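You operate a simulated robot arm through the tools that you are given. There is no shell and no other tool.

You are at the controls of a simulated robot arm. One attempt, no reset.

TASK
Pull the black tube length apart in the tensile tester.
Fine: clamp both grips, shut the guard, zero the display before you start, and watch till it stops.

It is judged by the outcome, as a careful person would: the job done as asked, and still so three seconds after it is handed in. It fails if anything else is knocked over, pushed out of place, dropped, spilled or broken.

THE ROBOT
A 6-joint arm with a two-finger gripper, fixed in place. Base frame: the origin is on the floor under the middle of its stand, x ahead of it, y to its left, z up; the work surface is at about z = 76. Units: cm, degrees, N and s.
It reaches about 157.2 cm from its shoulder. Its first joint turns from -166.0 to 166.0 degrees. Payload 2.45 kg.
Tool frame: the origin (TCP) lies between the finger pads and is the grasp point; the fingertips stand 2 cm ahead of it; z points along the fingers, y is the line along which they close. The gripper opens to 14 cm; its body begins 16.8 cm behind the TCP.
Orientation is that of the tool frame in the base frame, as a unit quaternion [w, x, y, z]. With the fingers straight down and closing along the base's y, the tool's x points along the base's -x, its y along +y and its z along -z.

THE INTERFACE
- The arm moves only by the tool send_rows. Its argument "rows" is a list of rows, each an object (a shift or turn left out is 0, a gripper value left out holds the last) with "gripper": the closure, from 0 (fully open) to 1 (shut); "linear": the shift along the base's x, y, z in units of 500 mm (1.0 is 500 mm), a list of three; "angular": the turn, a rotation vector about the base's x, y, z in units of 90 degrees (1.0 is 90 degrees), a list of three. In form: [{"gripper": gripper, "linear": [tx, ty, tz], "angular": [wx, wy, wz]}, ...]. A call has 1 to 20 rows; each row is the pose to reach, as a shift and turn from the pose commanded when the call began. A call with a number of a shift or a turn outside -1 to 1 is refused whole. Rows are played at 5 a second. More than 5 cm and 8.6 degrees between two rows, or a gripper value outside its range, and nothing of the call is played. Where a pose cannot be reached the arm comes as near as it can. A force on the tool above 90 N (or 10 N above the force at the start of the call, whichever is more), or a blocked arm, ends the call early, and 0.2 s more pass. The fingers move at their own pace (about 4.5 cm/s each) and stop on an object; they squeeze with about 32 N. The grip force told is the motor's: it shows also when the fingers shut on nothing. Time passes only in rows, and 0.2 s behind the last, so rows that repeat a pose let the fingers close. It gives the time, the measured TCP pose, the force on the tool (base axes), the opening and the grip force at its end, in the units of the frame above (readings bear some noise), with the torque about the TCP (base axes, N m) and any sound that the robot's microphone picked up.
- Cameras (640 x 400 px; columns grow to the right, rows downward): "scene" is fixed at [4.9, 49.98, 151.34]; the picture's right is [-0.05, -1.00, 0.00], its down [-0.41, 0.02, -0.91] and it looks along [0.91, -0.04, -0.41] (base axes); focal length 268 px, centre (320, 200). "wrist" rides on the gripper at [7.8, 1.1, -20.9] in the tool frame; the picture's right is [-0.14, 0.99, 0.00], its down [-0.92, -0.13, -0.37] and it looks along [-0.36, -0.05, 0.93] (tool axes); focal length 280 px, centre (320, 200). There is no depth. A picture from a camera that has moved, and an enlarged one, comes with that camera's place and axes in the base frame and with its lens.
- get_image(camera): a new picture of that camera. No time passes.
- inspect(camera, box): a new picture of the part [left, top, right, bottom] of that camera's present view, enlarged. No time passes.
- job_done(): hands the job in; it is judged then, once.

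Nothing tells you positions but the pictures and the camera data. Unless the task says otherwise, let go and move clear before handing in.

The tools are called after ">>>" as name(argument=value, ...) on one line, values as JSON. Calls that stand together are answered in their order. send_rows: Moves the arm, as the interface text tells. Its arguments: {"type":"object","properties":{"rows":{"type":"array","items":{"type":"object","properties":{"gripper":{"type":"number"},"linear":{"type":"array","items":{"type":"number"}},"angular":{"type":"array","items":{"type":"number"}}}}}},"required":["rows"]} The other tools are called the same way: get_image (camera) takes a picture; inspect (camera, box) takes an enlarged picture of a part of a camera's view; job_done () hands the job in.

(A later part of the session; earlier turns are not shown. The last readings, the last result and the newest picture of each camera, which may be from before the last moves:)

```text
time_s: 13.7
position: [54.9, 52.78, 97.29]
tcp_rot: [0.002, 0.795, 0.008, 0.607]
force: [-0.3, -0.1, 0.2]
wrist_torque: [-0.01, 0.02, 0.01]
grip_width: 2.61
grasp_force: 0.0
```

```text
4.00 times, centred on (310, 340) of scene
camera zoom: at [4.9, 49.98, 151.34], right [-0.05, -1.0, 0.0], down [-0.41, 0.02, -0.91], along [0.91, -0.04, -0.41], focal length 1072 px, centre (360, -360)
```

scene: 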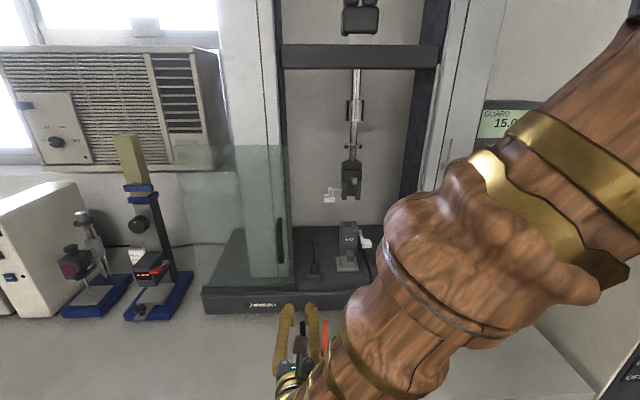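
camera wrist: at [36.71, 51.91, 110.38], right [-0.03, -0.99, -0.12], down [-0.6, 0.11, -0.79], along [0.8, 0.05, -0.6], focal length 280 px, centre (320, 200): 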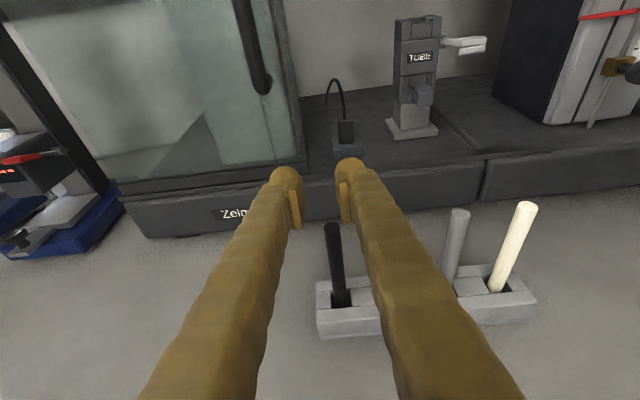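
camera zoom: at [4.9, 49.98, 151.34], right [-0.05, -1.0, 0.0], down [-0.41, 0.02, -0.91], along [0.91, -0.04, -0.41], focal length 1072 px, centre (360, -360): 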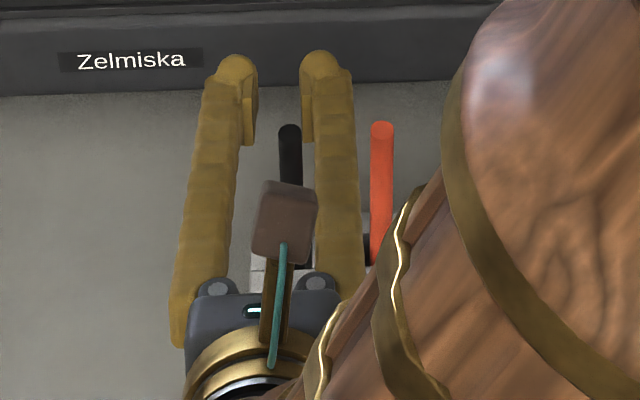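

Tube is at y≈52.35, about 1.2 cm ahead of the TCP. I'll shift slightly right, descend part-way so the tube top enters between the pads, and re-check.

>>> send_rows(rows=[{"gripper": 0.814, "linear": [0.002, -0.008, -0.01]}, {"gripper": 0.814, "linear": [0.004, -0.008, -0.05]}, {"gripper": 0.814, "linear": [0.004, -0.008, -0.09]}, {"gripper": 0.814, "linear": [0.004, -0.008, -0.12]}, {"gripper": 0.814, "linear": [0.004, -0.008, -0.12]}])

>>> inspect(camera="wrist", box=[240, 120, 420, 300])

>>> inspect(camera="scene", box=[260, 290, 360, 390])

```text
time_s: 14.9
position: [54.91, 52.22, 91.26]
tcp_rot: [0.003, 0.795, 0.007, 0.607]
force: [-0.2, 1.0, -0.2]
wrist_torque: [-0.03, 0.01, 0.0]
grip_width: 2.6
grasp_force: 0.1
```

```text
2.22 times, centred on (330, 210) of wrist
camera zoom: at [36.79, 51.33, 104.31], right [-0.03, -0.99, -0.12], down [-0.6, 0.11, -0.79], along [0.8, 0.05, -0.6], focal length 623 px, centre (298, 178)
```

zoom: 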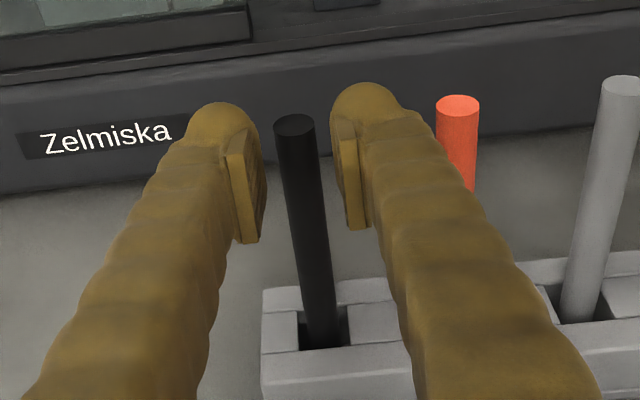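

```text
4.00 times, centred on (310, 340) of scene
camera zoom: at [4.9, 49.98, 151.34], right [-0.05, -1.0, 0.0], down [-0.41, 0.02, -0.91], along [0.91, -0.04, -0.41], focal length 1072 px, centre (360, -360)
```

zoom: 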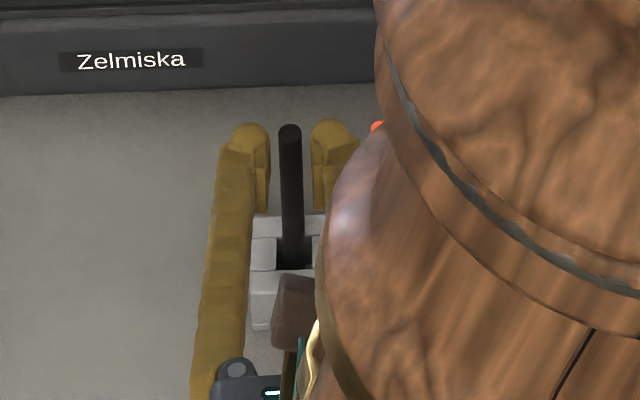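

The tube is centred between the pads. Descending the rest of the way to about z 83.8.

>>> send_rows(rows=[{"gripper": 0.814, "linear": [0.001, 0.001, -0.04]}, {"gripper": 0.814, "linear": [0.002, 0.002, -0.08]}, {"gripper": 0.814, "linear": [0.004, 0.002, -0.12]}, {"gripper": 0.814, "linear": [0.004, 0.002, -0.15]}, {"gripper": 0.814, "linear": [0.004, 0.002, -0.15]}])

>>> get_image(camera="wrist")

>>> inspect(camera="scene", box=[240, 290, 380, 400])

```text
time_s: 16.1
position: [55.49, 52.55, 83.67]
tcp_rot: [0.002, 0.795, 0.007, 0.606]
force: [-0.6, -0.3, 0.0]
wrist_torque: [0.01, 0.01, 0.01]
grip_width: 2.61
grasp_force: 0.1
```

```text
taken
camera wrist: at [37.25, 51.64, 96.84], right [-0.03, -0.99, -0.12], down [-0.6, 0.11, -0.79], along [0.8, 0.05, -0.6], focal length 280 px, centre (320, 200)
```

wrist: 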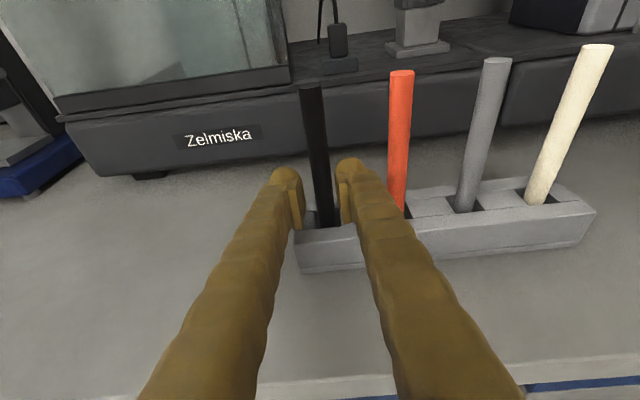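

```text
3.64 times, centred on (310, 345) of scene
camera zoom: at [4.9, 49.98, 151.34], right [-0.05, -1.0, 0.0], down [-0.41, 0.02, -0.91], along [0.91, -0.04, -0.41], focal length 974 px, centre (356, -327)
```

zoom: 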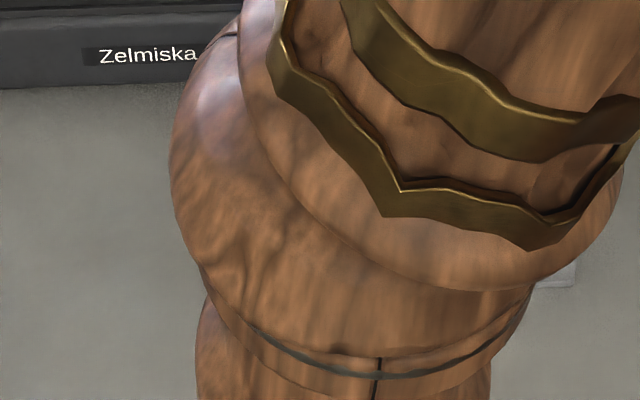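

>>> inspect(camera="wrist", box=[250, 70, 430, 280])

```text
1.90 times, centred on (340, 175) of wrist
camera zoom: at [37.25, 51.64, 96.84], right [-0.03, -0.99, -0.12], down [-0.6, 0.11, -0.79], along [0.8, 0.05, -0.6], focal length 534 px, centre (282, 248)
```

zoom: 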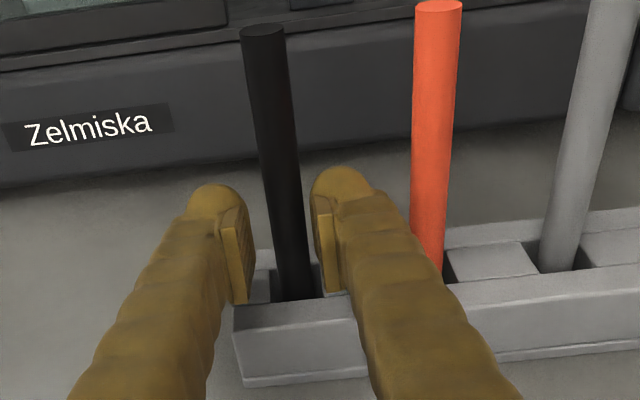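

The tube is centred between the pads. Closing on it.

>>> send_rows(rows=[{"gripper": 0.9}, {"gripper": 1.0}, {"gripper": 1.0}, {"gripper": 1.0}, {"gripper": 1.0}])

>>> inspect(camera="wrist", box=[250, 70, 430, 280])

```text
time_s: 17.3
position: [55.42, 52.59, 83.79]
tcp_rot: [0.002, 0.795, 0.008, 0.607]
force: [-0.1, 0.3, 0.0]
wrist_torque: [-0.04, -0.02, 0.0]
grip_width: 1.3
grasp_force: 30.0
```

```text
1.90 times, centred on (340, 175) of wrist
camera zoom: at [37.24, 51.65, 96.86], right [-0.03, -0.99, -0.12], down [-0.6, 0.11, -0.79], along [0.8, 0.05, -0.6], focal length 534 px, centre (282, 248)
```

zoom: 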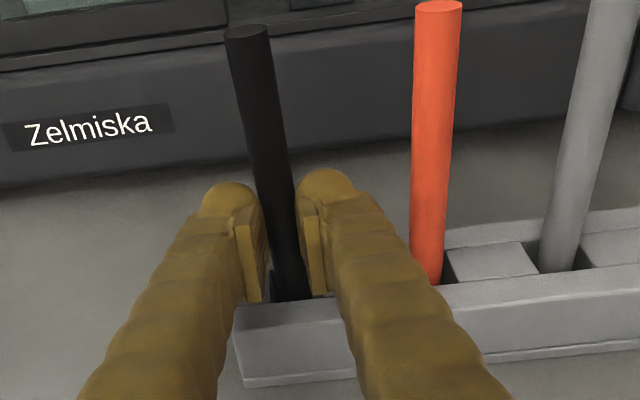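

Gripped (width 1.3 cm, 30 N). Lifting straight up out of the rack.

>>> send_rows(rows=[{"gripper": 1.0, "linear": [0, 0, 0.03]}, {"gripper": 1.0, "linear": [0, 0, 0.09]}, {"gripper": 1.0, "linear": [0, 0, 0.16]}, {"gripper": 1.0, "linear": [0, 0, 0.23]}, {"gripper": 1.0, "linear": [0, 0, 0.3]}, {"gripper": 1.0, "linear": [0, 0, 0.37]}, {"gripper": 1.0, "linear": [0, 0, 0.37]}])

>>> get_image(camera="wrist")

>>> get_image(camera="scene")

```text
time_s: 18.9
position: [55.23, 52.54, 102.14]
tcp_rot: [0.003, 0.794, 0.007, 0.607]
force: [0.1, 0.4, -0.1]
wrist_torque: [0.02, 0.01, 0.01]
grip_width: 1.31
grasp_force: 30.0
```

```text
taken
camera wrist: at [37.05, 51.65, 115.29], right [-0.03, -0.99, -0.12], down [-0.6, 0.11, -0.79], along [0.8, 0.05, -0.6], focal length 280 px, centre (320, 200)
```

wrist: 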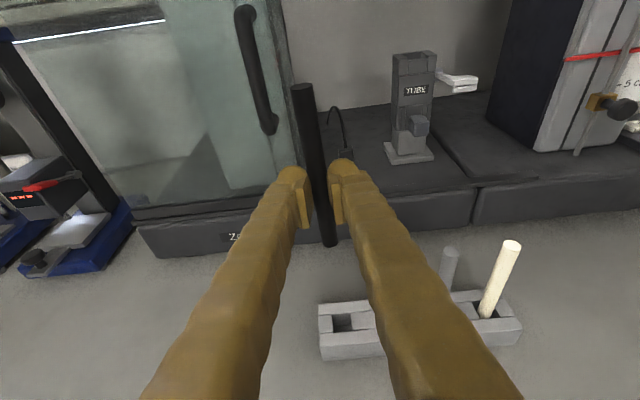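

```text
taken
```

scene: 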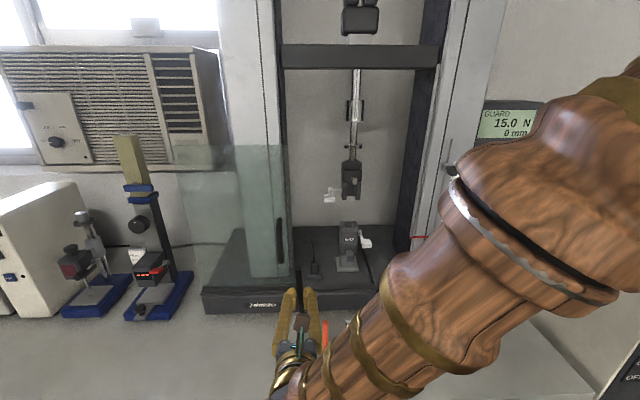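

The tube is out of the rack and held. Measuring its ends relative to the hand.

>>> inspect(camera="wrist", box=[270, 70, 380, 260])

>>> inspect(camera="scene", box=[260, 260, 350, 390])

```text
2.11 times, centred on (325, 165) of wrist
camera zoom: at [37.05, 51.65, 115.29], right [-0.03, -0.99, -0.12], down [-0.6, 0.11, -0.79], along [0.8, 0.05, -0.6], focal length 590 px, centre (310, 274)
```

zoom: 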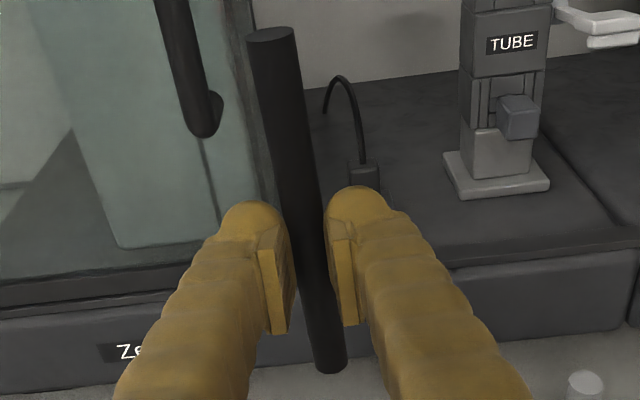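

```text
3.08 times, centred on (305, 325) of scene
camera zoom: at [4.9, 49.98, 151.34], right [-0.05, -1.0, 0.0], down [-0.41, 0.02, -0.91], along [0.91, -0.04, -0.41], focal length 824 px, centre (366, -185)
```

zoom: 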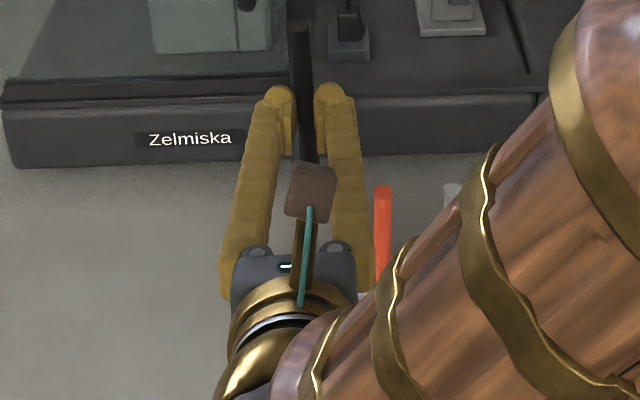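

>>> inspect(camera="wrist", box=[280, 75, 330, 115])

>>> inspect(camera="wrist", box=[305, 215, 355, 255])

>>> inspect(camera="scene", box=[280, 260, 330, 320])

```text
10.00 times, centred on (305, 95) of wrist
camera zoom: at [37.05, 51.65, 115.29], right [-0.03, -0.99, -0.12], down [-0.6, 0.11, -0.79], along [0.8, 0.05, -0.6], focal length 2804 px, centre (470, 1250)
```

zoom: 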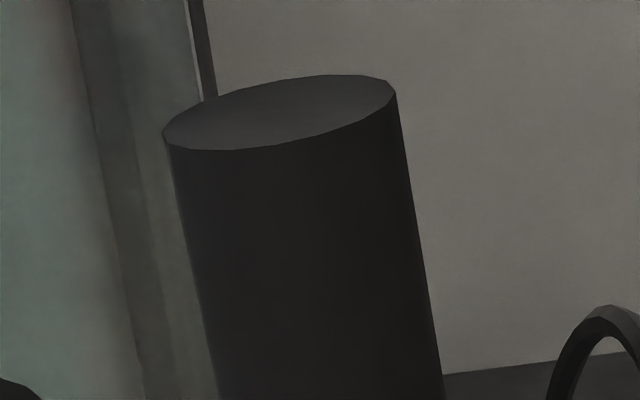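

```text
10.00 times, centred on (330, 235) of wrist
camera zoom: at [37.05, 51.65, 115.29], right [-0.03, -0.99, -0.12], down [-0.6, 0.11, -0.79], along [0.8, 0.05, -0.6], focal length 2804 px, centre (220, -150)
```

zoom: 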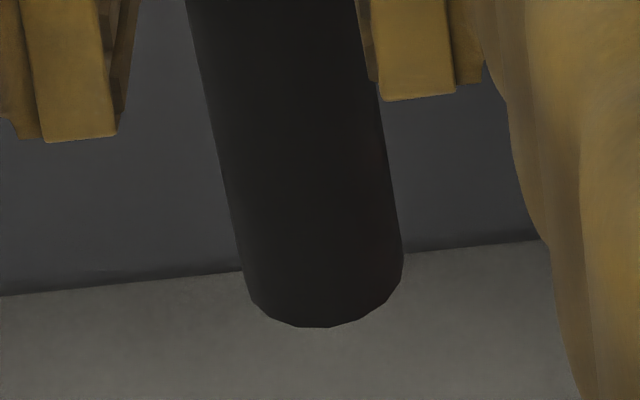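

```text
6.67 times, centred on (305, 290) of scene
camera zoom: at [4.9, 49.98, 151.34], right [-0.05, -1.0, 0.0], down [-0.41, 0.02, -0.91], along [0.91, -0.04, -0.41], focal length 1786 px, centre (420, -400)
```

zoom: 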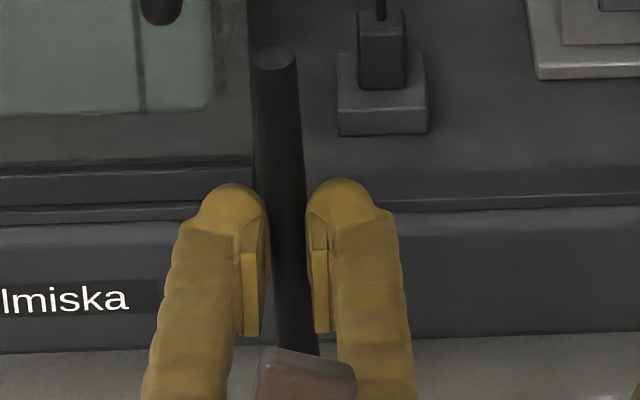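

Tube: bottom is 6.2 cm below the TCP, top 8.3 cm above, nearly vertical. Moving across to the front of the tester at insertion height, with a small tilt correction.

>>> send_rows(rows=[{"gripper": 1.0, "linear": [0, -0.05, 0.04], "angular": [0.003, 0.002, 0]}, {"gripper": 1.0, "linear": [0, -0.12, 0.09], "angular": [0.006, 0.005, 0]}, {"gripper": 1.0, "linear": [0, -0.19, 0.13], "angular": [0.01, 0.008, 0]}, {"gripper": 1.0, "linear": [0, -0.27, 0.17], "angular": [0.014, 0.011, 0]}, {"gripper": 1.0, "linear": [0.02, -0.333, 0.182], "angular": [0.0167, 0.013, 0]}, {"gripper": 1.0, "linear": [0.09, -0.333, 0.182], "angular": [0.0167, 0.013, 0]}, {"gripper": 1.0, "linear": [0.17, -0.333, 0.182], "angular": [0.0167, 0.013, 0]}, {"gripper": 1.0, "linear": [0.25, -0.333, 0.182], "angular": [0.0167, 0.013, 0]}, {"gripper": 1.0, "linear": [0.3, -0.333, 0.182], "angular": [0.0167, 0.013, 0]}, {"gripper": 1.0, "linear": [0.3, -0.333, 0.182], "angular": [0.0167, 0.013, 0]}])

>>> get_image(camera="wrist")

>>> get_image(camera="scene")

```text
time_s: 21.1
position: [70.41, 36.12, 111.55]
tcp_rot: [-0.007, 0.801, -0.002, 0.598]
force: [0.0, -0.8, 0.3]
wrist_torque: [0.01, 0.01, 0.0]
grip_width: 1.28
grasp_force: 29.9
```

```text
taken
camera wrist: at [52.53, 34.83, 124.86], right [-0.03, -0.99, -0.15], down [-0.62, 0.13, -0.78], along [0.79, 0.07, -0.61], focal length 280 px, centre (320, 200)
```

wrist: 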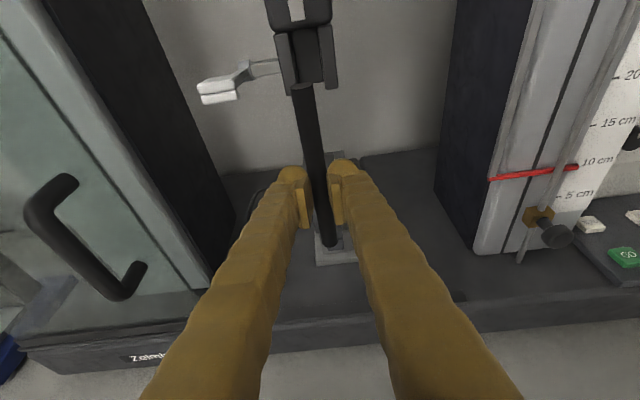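

```text
taken
```

scene: 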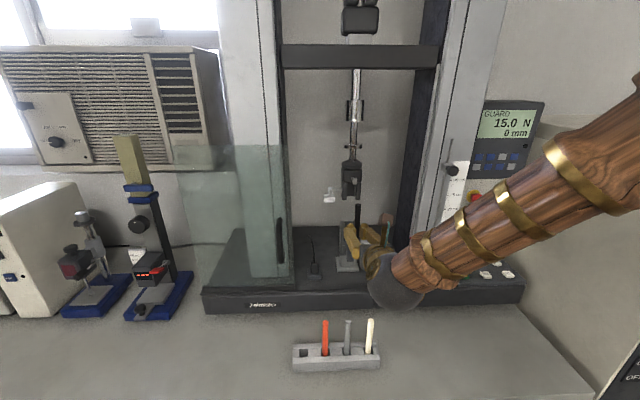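

The tube is in front of the tester, lined up between the grips. Zooming to check its line-up with fork and pocket.

>>> inspect(camera="wrist", box=[240, 0, 400, 130])

>>> inspect(camera="wrist", box=[270, 140, 390, 280])

>>> inspect(camera="scene", box=[310, 150, 410, 290])

```text
3.08 times, centred on (320, 65) of wrist
camera zoom: at [52.53, 34.83, 124.86], right [-0.03, -0.99, -0.15], down [-0.62, 0.13, -0.78], along [0.79, 0.07, -0.61], focal length 863 px, centre (320, 615)
```

zoom: 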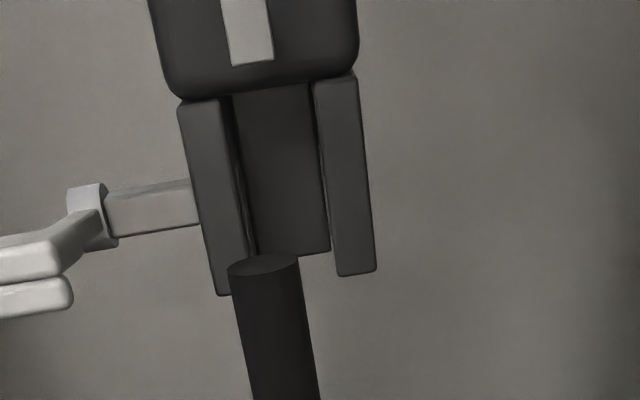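

```text
2.86 times, centred on (330, 210) of wrist
camera zoom: at [52.53, 34.83, 124.86], right [-0.03, -0.99, -0.15], down [-0.62, 0.13, -0.78], along [0.79, 0.07, -0.61], focal length 801 px, centre (291, 171)
```

zoom: 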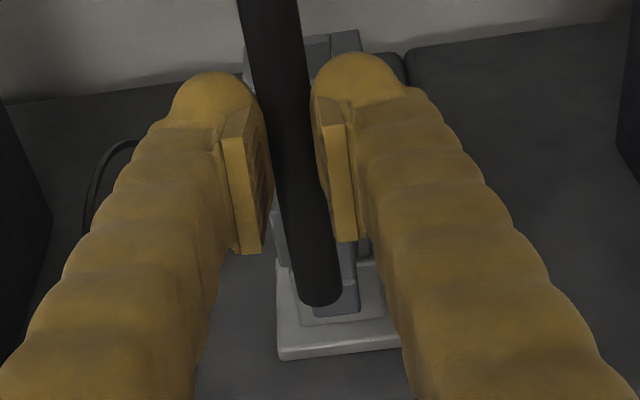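

```text
2.86 times, centred on (360, 220) of scene
camera zoom: at [4.9, 49.98, 151.34], right [-0.05, -1.0, 0.0], down [-0.41, 0.02, -0.91], along [0.91, -0.04, -0.41], focal length 766 px, centre (206, 143)
```

zoom: 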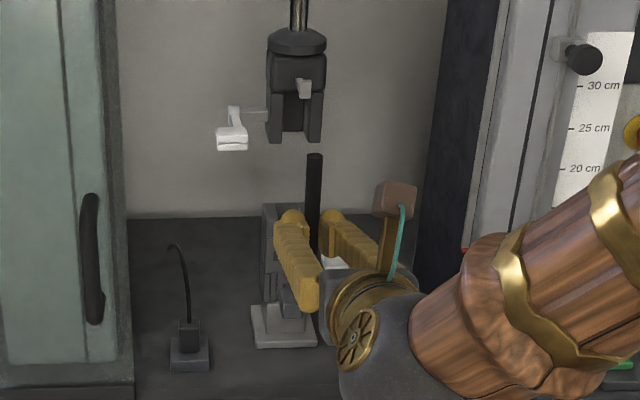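

>>> inspect(camera="scene", box=[335, 180, 375, 220])

>>> inspect(camera="scene", box=[335, 210, 375, 250])

```text
10.00 times, centred on (355, 200) of scene
camera zoom: at [4.9, 49.98, 151.34], right [-0.05, -1.0, 0.0], down [-0.41, 0.02, -0.91], along [0.91, -0.04, -0.41], focal length 2679 px, centre (-30, 200)
```

zoom: 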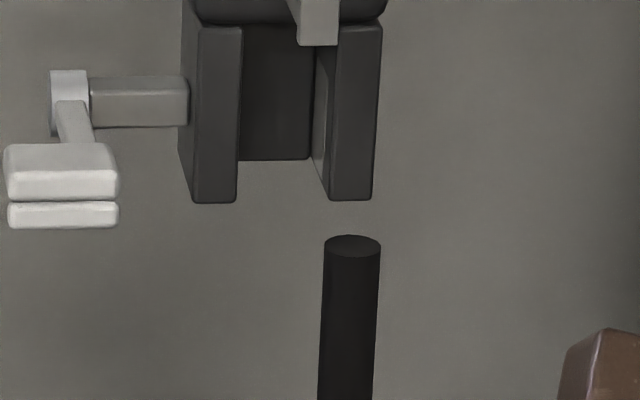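

```text
10.00 times, centred on (355, 230) of scene
camera zoom: at [4.9, 49.98, 151.34], right [-0.05, -1.0, 0.0], down [-0.41, 0.02, -0.91], along [0.91, -0.04, -0.41], focal length 2679 px, centre (-30, -100)
```

zoom: 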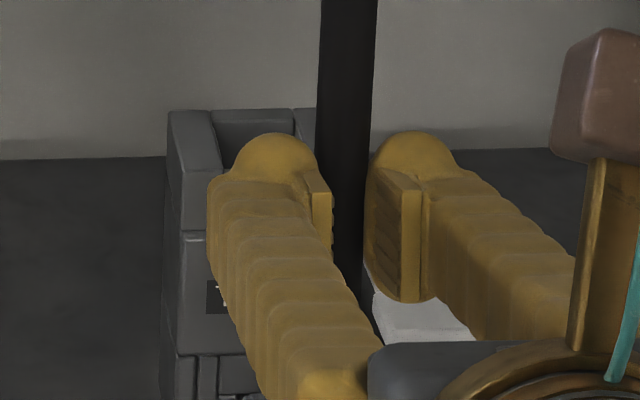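

Both views agree the tube is within a few mm of the slot centre; I'll shift 0.3 cm right and advance to just in front of the grips for a finer check.

>>> send_rows(rows=[{"gripper": 1.0, "linear": [0.04, -0.003, 0]}, {"gripper": 1.0, "linear": [0.08, -0.006, 0]}, {"gripper": 1.0, "linear": [0.12, -0.006, 0]}, {"gripper": 1.0, "linear": [0.16, -0.006, 0]}, {"gripper": 1.0, "linear": [0.19, -0.006, 0]}, {"gripper": 1.0, "linear": [0.19, -0.006, 0]}])

>>> inspect(camera="wrist", box=[250, 40, 410, 150])

>>> inspect(camera="wrist", box=[260, 140, 400, 280])

>>> inspect(camera="scene", box=[330, 175, 380, 245])

>>> get_image(camera="wrist")

```text
time_s: 22.5
position: [79.88, 35.65, 111.39]
tcp_rot: [-0.008, 0.801, -0.001, 0.598]
force: [-0.8, 0.6, -0.6]
wrist_torque: [-0.01, -0.02, -0.02]
grip_width: 1.28
grasp_force: 29.5
```

```text
3.64 times, centred on (330, 95) of wrist
camera zoom: at [62.05, 34.3, 124.88], right [-0.03, -0.99, -0.15], down [-0.62, 0.13, -0.78], along [0.79, 0.06, -0.61], focal length 1020 px, centre (284, 582)
```

zoom: 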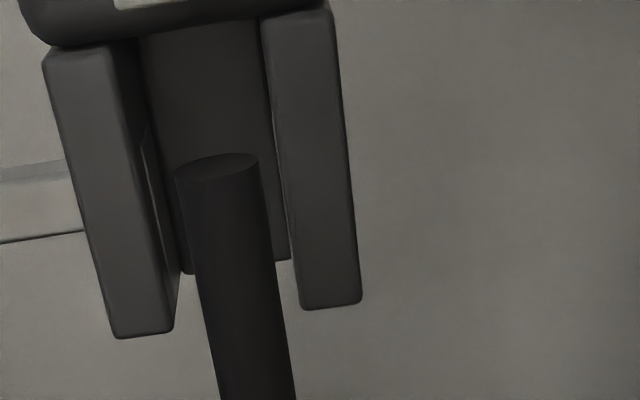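

```text
2.86 times, centred on (330, 210) of wrist
camera zoom: at [62.05, 34.3, 124.88], right [-0.03, -0.99, -0.15], down [-0.62, 0.13, -0.78], along [0.79, 0.06, -0.61], focal length 801 px, centre (291, 171)
```

zoom: 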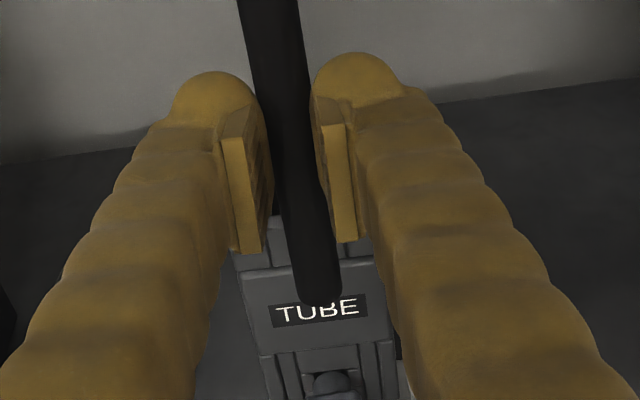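

```text
5.71 times, centred on (355, 210) of scene
camera zoom: at [4.9, 49.98, 151.34], right [-0.05, -1.0, 0.0], down [-0.41, 0.02, -0.91], along [0.91, -0.04, -0.41], focal length 1531 px, centre (120, 143)
```

zoom: 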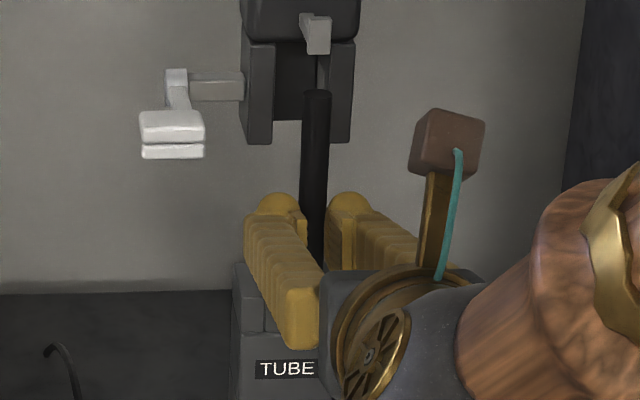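

```text
taken
camera wrist: at [62.05, 34.3, 124.88], right [-0.03, -0.99, -0.15], down [-0.62, 0.13, -0.78], along [0.79, 0.06, -0.61], focal length 280 px, centre (320, 200)
```

wrist: 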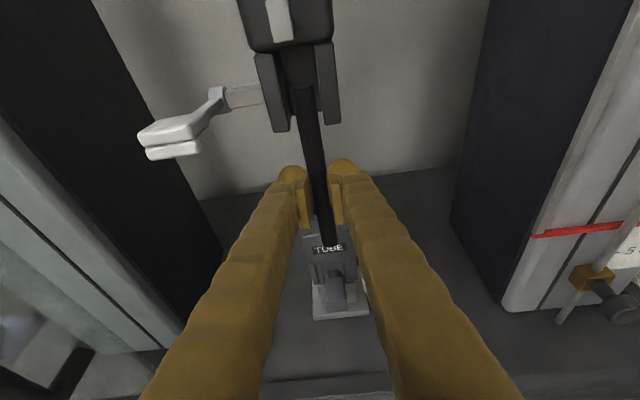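

Fork slot is y≈34.6–37.6, so the tube (1.5 cm) should pass at y≈35.95. Nudging left 0.3 cm, up 0.3 cm and entering the fork mouth.

>>> send_rows(rows=[{"gripper": 1.0, "linear": [0.01, 0.0056, 0.006]}, {"gripper": 1.0, "linear": [0.03, 0.0056, 0.006]}, {"gripper": 1.0, "linear": [0.06, 0.0056, 0.006]}, {"gripper": 1.0, "linear": [0.09, 0.0056, 0.006]}, {"gripper": 1.0, "linear": [0.09, 0.0056, 0.006]}])

>>> inspect(camera="wrist", box=[250, 40, 410, 150])

>>> inspect(camera="wrist", box=[260, 140, 400, 280])

>>> inspect(camera="scene", box=[330, 175, 380, 245])

```text
time_s: 23.7
position: [84.56, 35.72, 111.8]
tcp_rot: [-0.007, 0.801, -0.001, 0.598]
force: [0.1, -1.3, -1.0]
wrist_torque: [0.01, 0.01, 0.0]
grip_width: 1.26
grasp_force: 29.8
```

```text
3.64 times, centred on (330, 95) of wrist
camera zoom: at [66.58, 34.5, 125.15], right [-0.03, -0.99, -0.14], down [-0.62, 0.13, -0.78], along [0.79, 0.06, -0.61], focal length 1020 px, centre (284, 582)
```

zoom: 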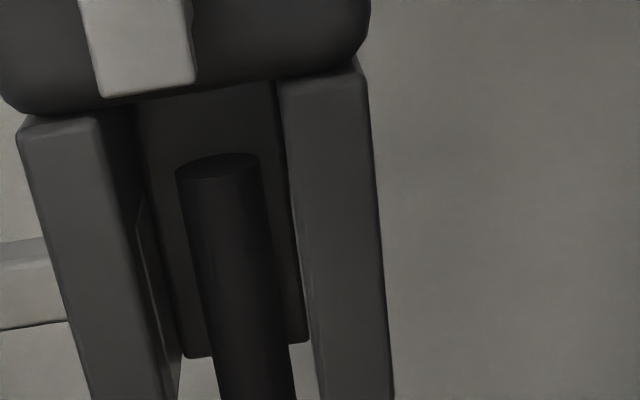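

```text
2.86 times, centred on (330, 210) of wrist
camera zoom: at [66.58, 34.5, 125.15], right [-0.03, -0.99, -0.14], down [-0.62, 0.13, -0.78], along [0.79, 0.06, -0.61], focal length 801 px, centre (291, 171)
```

zoom: 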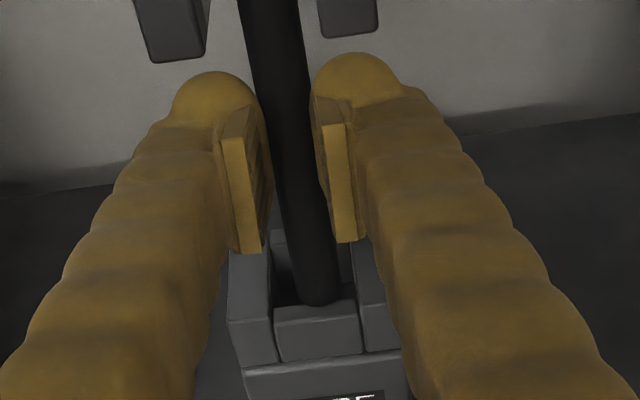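

```text
5.71 times, centred on (355, 210) of scene
camera zoom: at [4.9, 49.98, 151.34], right [-0.05, -1.0, 0.0], down [-0.41, 0.02, -0.91], along [0.91, -0.04, -0.41], focal length 1531 px, centre (120, 143)
```

zoom: 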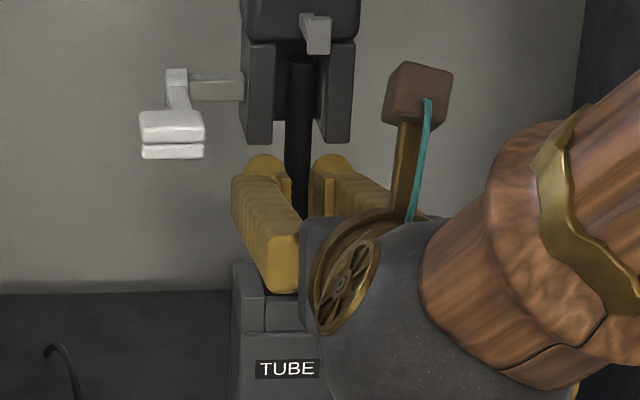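

The tube is inside the fork mouth and centred over the pocket in y. Advancing 2.2 cm further to the pocket centre.

>>> send_rows(rows=[{"gripper": 1.0, "linear": [0.014, 0, 0]}, {"gripper": 1.0, "linear": [0.028, 0, 0]}, {"gripper": 1.0, "linear": [0.044, 0, 0]}, {"gripper": 1.0, "linear": [0.044, 0, 0]}, {"gripper": 1.0, "linear": [0.044, 0, 0]}])

>>> inspect(camera="wrist", box=[250, 40, 410, 150])

>>> inspect(camera="wrist", box=[290, 180, 370, 270])

>>> inspect(camera="scene", box=[330, 175, 380, 245])

```text
time_s: 24.9
position: [86.51, 35.87, 111.76]
tcp_rot: [-0.008, 0.801, -0.001, 0.598]
force: [-36.7, -10.5, -5.1]
wrist_torque: [0.01, -0.03, -0.17]
grip_width: 1.42
grasp_force: 29.8
```

```text
3.64 times, centred on (330, 95) of wrist
camera zoom: at [68.64, 34.56, 125.1], right [-0.03, -0.99, -0.14], down [-0.62, 0.13, -0.78], along [0.79, 0.06, -0.61], focal length 1020 px, centre (284, 582)
```

zoom: 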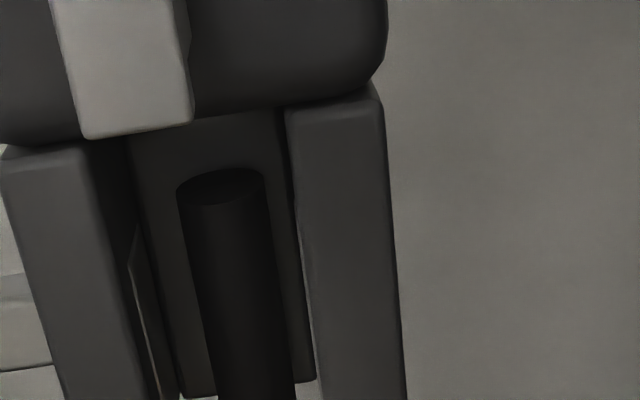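

```text
4.44 times, centred on (330, 225) of wrist
camera zoom: at [68.64, 34.56, 125.1], right [-0.03, -0.99, -0.14], down [-0.62, 0.13, -0.78], along [0.79, 0.06, -0.61], focal length 1246 px, centre (276, 89)
```

zoom: 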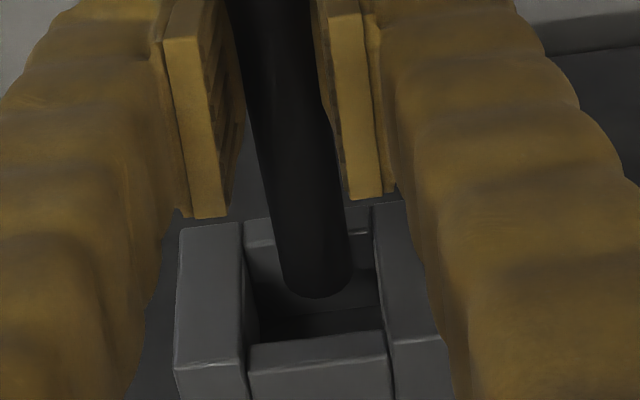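

```text
5.71 times, centred on (355, 210) of scene
camera zoom: at [4.9, 49.98, 151.34], right [-0.05, -1.0, 0.0], down [-0.41, 0.02, -0.91], along [0.91, -0.04, -0.41], focal length 1531 px, centre (120, 143)
```

zoom: 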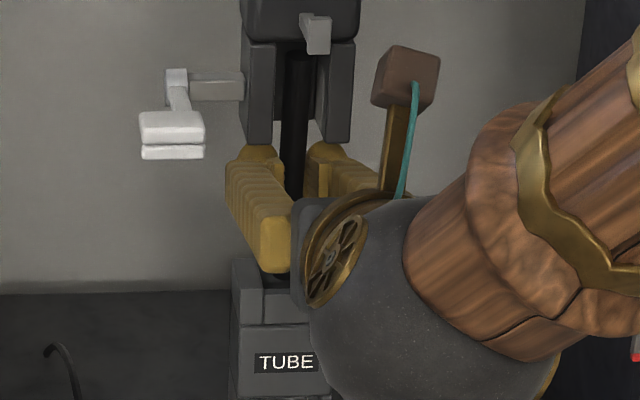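

I feel 37 N in −x — something is touching (probably the tube top against the fork's back plate). Backing off slightly and checking the tube's attitude.

>>> send_rows(rows=[{"gripper": 1.0, "linear": [-0.004, 0, 0]}, {"gripper": 1.0, "linear": [-0.01, 0, 0]}, {"gripper": 1.0, "linear": [-0.01, 0, 0]}])

>>> inspect(camera="wrist", box=[250, 40, 410, 150])

>>> inspect(camera="wrist", box=[270, 130, 390, 270])

>>> inspect(camera="scene", box=[335, 175, 375, 235])

```text
time_s: 25.7
position: [86.05, 35.75, 111.75]
tcp_rot: [-0.008, 0.801, -0.001, 0.599]
force: [-0.8, 0.0, 1.1]
wrist_torque: [0.0, 0.06, 0.03]
grip_width: 1.4
grasp_force: 30.1
```

```text
3.64 times, centred on (330, 95) of wrist
camera zoom: at [68.16, 34.64, 125.13], right [-0.03, -0.99, -0.15], down [-0.61, 0.13, -0.78], along [0.79, 0.06, -0.61], focal length 1020 px, centre (284, 582)
```

zoom: 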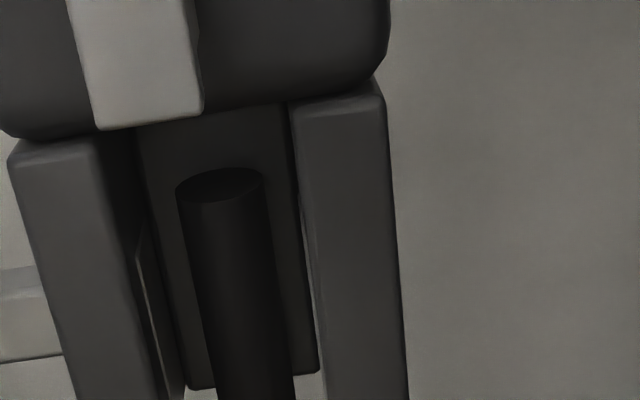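

```text
2.86 times, centred on (330, 200) of wrist
camera zoom: at [68.16, 34.64, 125.13], right [-0.03, -0.99, -0.15], down [-0.61, 0.13, -0.78], along [0.79, 0.06, -0.61], focal length 801 px, centre (291, 200)
```

zoom: 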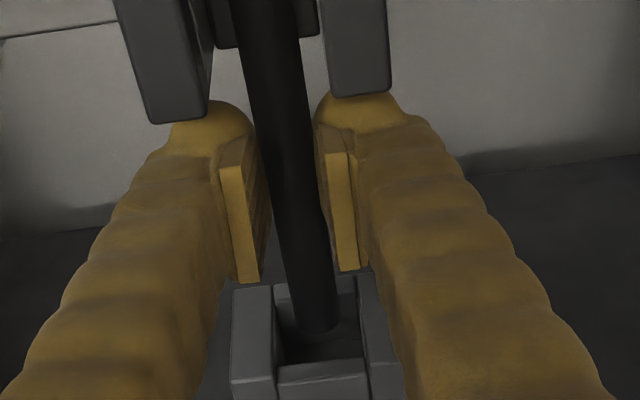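

```text
6.67 times, centred on (355, 205) of scene
camera zoom: at [4.9, 49.98, 151.34], right [-0.05, -1.0, 0.0], down [-0.41, 0.02, -0.91], along [0.91, -0.04, -0.41], focal length 1786 px, centre (87, 167)
```

zoom: 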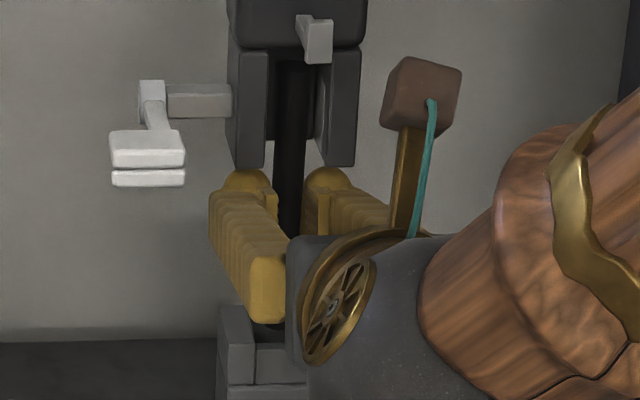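

The tube top met the fork's back plate and the tube swivelled slightly in the pads (top leaning towards me). Measuring its tilt precisely.

>>> inspect(camera="wrist", box=[285, 75, 335, 110])

>>> inspect(camera="wrist", box=[305, 215, 365, 260])

>>> inspect(camera="scene", box=[340, 180, 370, 225])

```text
11.43 times, centred on (310, 92) of wrist
camera zoom: at [68.16, 34.64, 125.13], right [-0.03, -0.99, -0.15], down [-0.61, 0.13, -0.78], along [0.79, 0.06, -0.61], focal length 3204 px, centre (434, 1429)
```

zoom: 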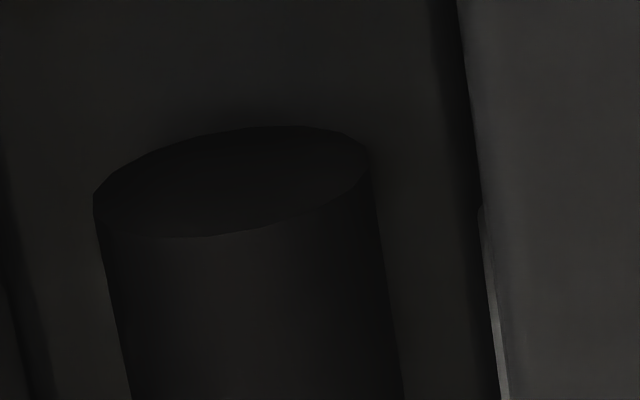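

```text
8.89 times, centred on (335, 238) of wrist
camera zoom: at [68.16, 34.64, 125.13], right [-0.03, -0.99, -0.15], down [-0.61, 0.13, -0.78], along [0.79, 0.06, -0.61], focal length 2492 px, centre (187, -133)
```

zoom: 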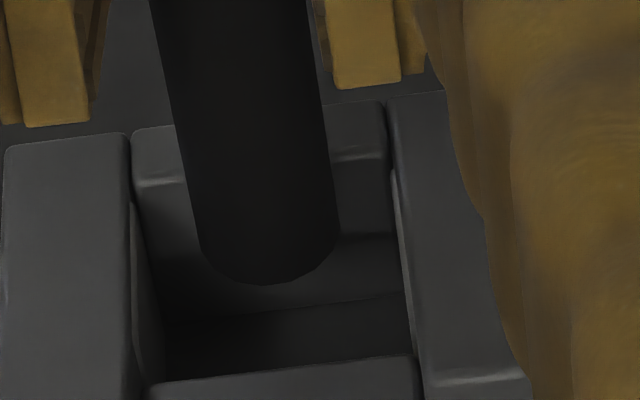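

```text
8.89 times, centred on (355, 202) of scene
camera zoom: at [4.9, 49.98, 151.34], right [-0.05, -1.0, 0.0], down [-0.41, 0.02, -0.91], along [0.91, -0.04, -0.41], focal length 2382 px, centre (9, 178)
```

zoom: 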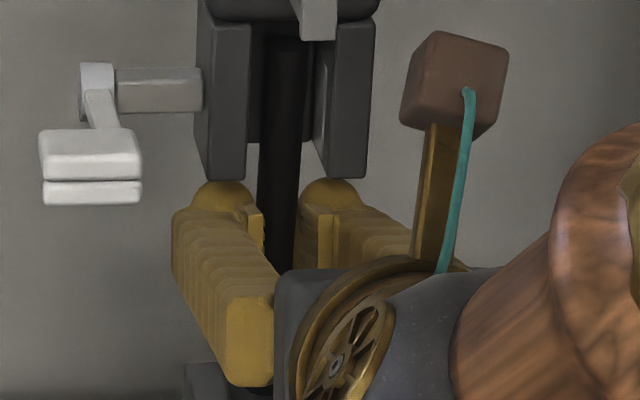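

The tube leans ~5° towards me; the pocket spans x 86.0–89.05 with a floor near z≈101.7 and the fork's back plate limits the axis to x≲86.9. I'll rotate the hand 2.7° to nearly straighten the tube, then lower it into the pocket.

>>> send_rows(rows=[{"gripper": 1.0, "linear": [-0.002, 0.001, 0], "angular": [0, 0.015, 0]}, {"gripper": 1.0, "linear": [-0.002, 0.001, 0], "angular": [0, 0.03, 0]}, {"gripper": 1.0, "linear": [-0.002, 0.001, -0.008], "angular": [0, 0.03, 0]}, {"gripper": 1.0, "linear": [-0.002, 0.001, -0.02], "angular": [0, 0.03, 0]}, {"gripper": 1.0, "linear": [-0.002, 0.001, -0.02], "angular": [0, 0.03, 0]}])

>>> inspect(camera="wrist", box=[295, 200, 365, 260])

>>> inspect(camera="wrist", box=[250, 40, 410, 150])

```text
time_s: 26.9
position: [85.8, 35.99, 110.62]
tcp_rot: [-0.008, 0.815, -0.001, 0.579]
force: [0.2, -1.2, -1.2]
wrist_torque: [0.02, -0.03, -0.02]
grip_width: 1.4
grasp_force: 29.6
```

```text
6.67 times, centred on (330, 230) of wrist
camera zoom: at [68.63, 34.65, 124.88], right [-0.04, -0.99, -0.14], down [-0.65, 0.13, -0.75], along [0.76, 0.06, -0.65], focal length 1869 px, centre (253, 0)
```

zoom: 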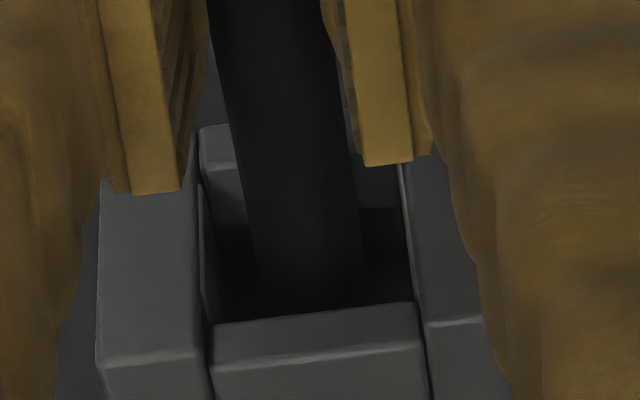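

```text
3.64 times, centred on (330, 95) of wrist
camera zoom: at [68.63, 34.65, 124.88], right [-0.04, -0.99, -0.14], down [-0.65, 0.13, -0.75], along [0.76, 0.06, -0.65], focal length 1020 px, centre (284, 582)
```

zoom: 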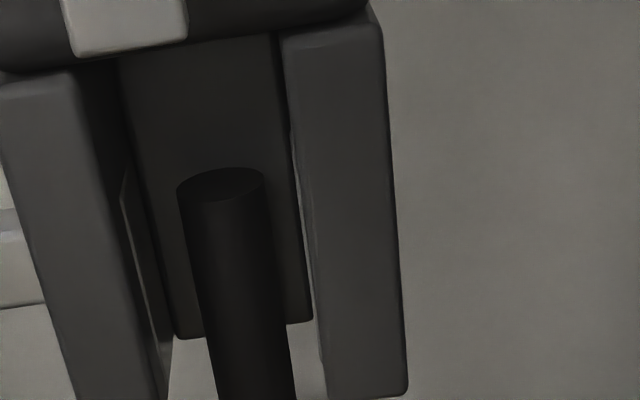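

>>> send_rows(rows=[{"gripper": 1.0, "linear": [0, -0.002, -0.008]}, {"gripper": 1.0, "linear": [0, -0.002, -0.016]}, {"gripper": 1.0, "linear": [0, -0.002, -0.026]}, {"gripper": 1.0, "linear": [0, -0.002, -0.026]}])

>>> inspect(camera="wrist", box=[295, 200, 365, 260])

>>> inspect(camera="wrist", box=[250, 40, 410, 150])

```text
time_s: 27.9
position: [86.03, 35.88, 109.51]
tcp_rot: [-0.008, 0.814, -0.001, 0.581]
force: [-0.4, 1.0, 19.2]
wrist_torque: [0.08, -0.19, 0.03]
grip_width: 1.41
grasp_force: 30.1
```

```text
6.67 times, centred on (330, 230) of wrist
camera zoom: at [68.69, 34.49, 123.7], right [-0.04, -0.99, -0.14], down [-0.65, 0.13, -0.75], along [0.76, 0.07, -0.65], focal length 1869 px, centre (253, 0)
```

zoom: 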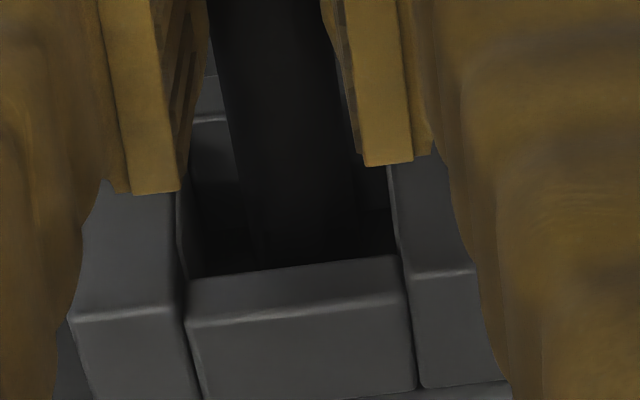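

```text
3.64 times, centred on (330, 95) of wrist
camera zoom: at [68.69, 34.49, 123.7], right [-0.04, -0.99, -0.14], down [-0.65, 0.13, -0.75], along [0.76, 0.07, -0.65], focal length 1020 px, centre (284, 582)
```

zoom: 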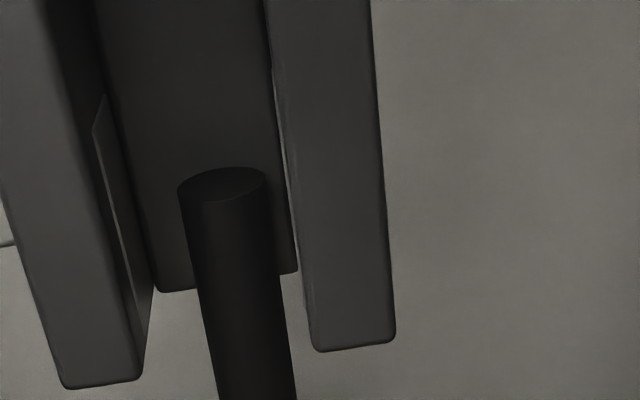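

Contact with the pocket floor (19 N up) with about 2.6 cm of tube inside the upper fork. Checking tilt before releasing.

>>> send_rows(rows=[{"gripper": 1.0, "linear": [0, 0, 0.004]}, {"gripper": 1.0, "linear": [0, 0, 0.004]}])

>>> inspect(camera="wrist", box=[285, 75, 335, 110])

>>> inspect(camera="wrist", box=[305, 205, 355, 245])

>>> inspect(camera="scene", box=[335, 180, 375, 235])

```text
time_s: 28.5
position: [85.95, 35.69, 109.51]
tcp_rot: [-0.008, 0.815, -0.001, 0.579]
force: [1.5, 0.3, 9.6]
wrist_torque: [0.02, -0.22, 0.0]
grip_width: 1.41
grasp_force: 30.0
```

```text
11.43 times, centred on (310, 92) of wrist
camera zoom: at [68.71, 34.48, 123.75], right [-0.04, -0.99, -0.14], down [-0.65, 0.13, -0.75], along [0.76, 0.06, -0.65], focal length 3204 px, centre (434, 1429)
```

zoom: 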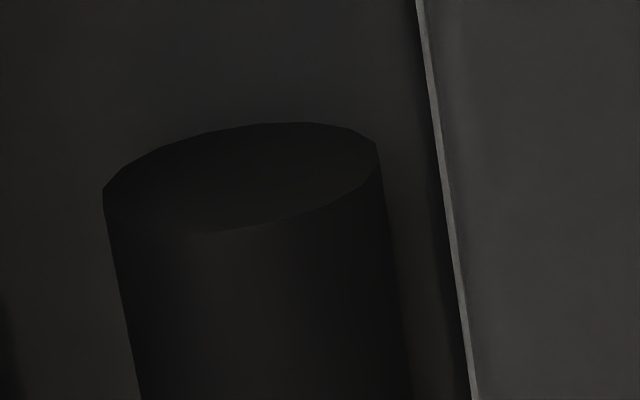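

```text
10.00 times, centred on (330, 225) of wrist
camera zoom: at [68.71, 34.48, 123.75], right [-0.04, -0.99, -0.14], down [-0.65, 0.13, -0.75], along [0.76, 0.06, -0.65], focal length 2804 px, centre (220, -50)
```

zoom: 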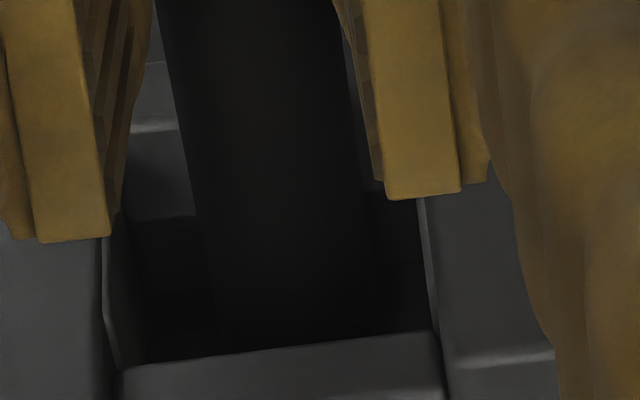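

```text
7.27 times, centred on (355, 208) of scene
camera zoom: at [4.9, 49.98, 151.34], right [-0.05, -1.0, 0.0], down [-0.41, 0.02, -0.91], along [0.91, -0.04, -0.41], focal length 1949 px, centre (66, 146)
```

zoom: 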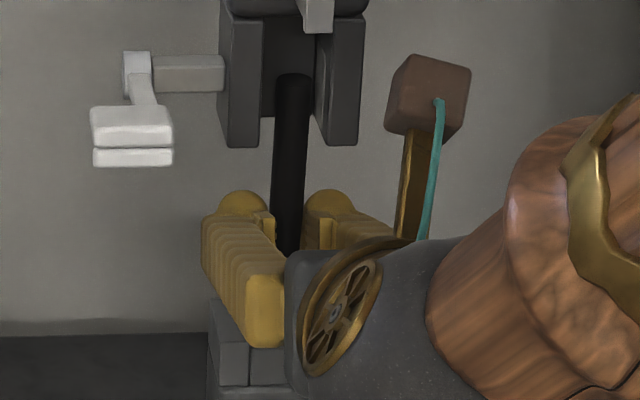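

The tube leans only ~2.5° and will rest between the pocket floor and the fork's back plate. Relieving the downward force and opening the fingers gradually.

>>> send_rows(rows=[{"gripper": 1.0, "linear": [0, 0, 0.003]}, {"gripper": 0.9, "linear": [0, 0, 0.003]}, {"gripper": 0.88, "linear": [0, 0, 0.003]}, {"gripper": 0.86, "linear": [0, 0, 0.003]}, {"gripper": 0.83, "linear": [0, 0, 0.003]}, {"gripper": 0.8, "linear": [0, 0, 0.003]}, {"gripper": 0.77, "linear": [0, 0, 0.003]}, {"gripper": 0.77, "linear": [0, 0, 0.003]}])

>>> get_image(camera="wrist")

>>> inspect(camera="scene", box=[325, 170, 385, 250])

```text
time_s: 30.3
position: [85.89, 35.73, 109.65]
tcp_rot: [-0.007, 0.815, -0.002, 0.579]
force: [-0.2, -0.3, 0.6]
wrist_torque: [0.0, 0.02, -0.02]
grip_width: 3.19
grasp_force: 0.0
```

```text
taken
camera wrist: at [68.72, 34.44, 123.89], right [-0.04, -0.99, -0.14], down [-0.65, 0.13, -0.75], along [0.76, 0.06, -0.65], focal length 280 px, centre (320, 200)
```

wrist: 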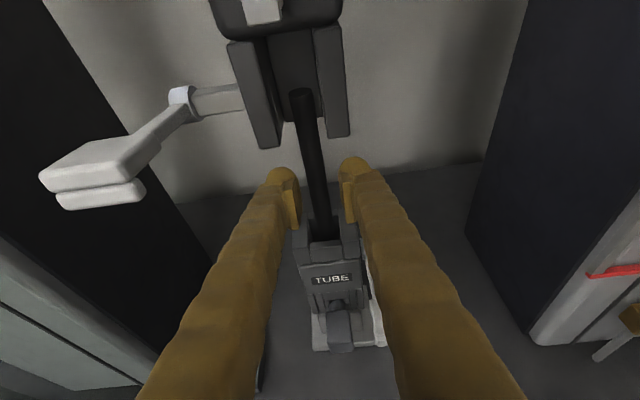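

```text
5.00 times, centred on (355, 210) of scene
camera zoom: at [4.9, 49.98, 151.34], right [-0.05, -1.0, 0.0], down [-0.41, 0.02, -0.91], along [0.91, -0.04, -0.41], focal length 1340 px, centre (145, 150)
```

zoom: 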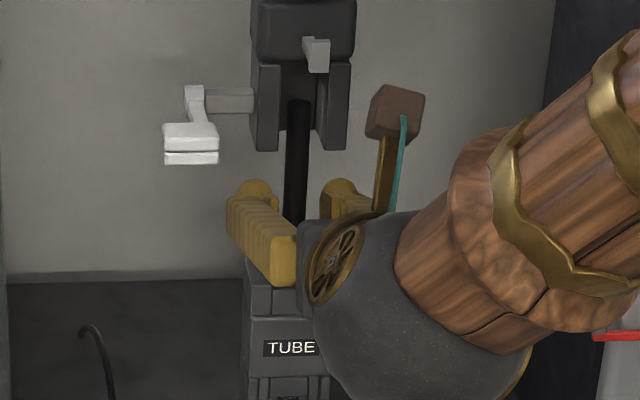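

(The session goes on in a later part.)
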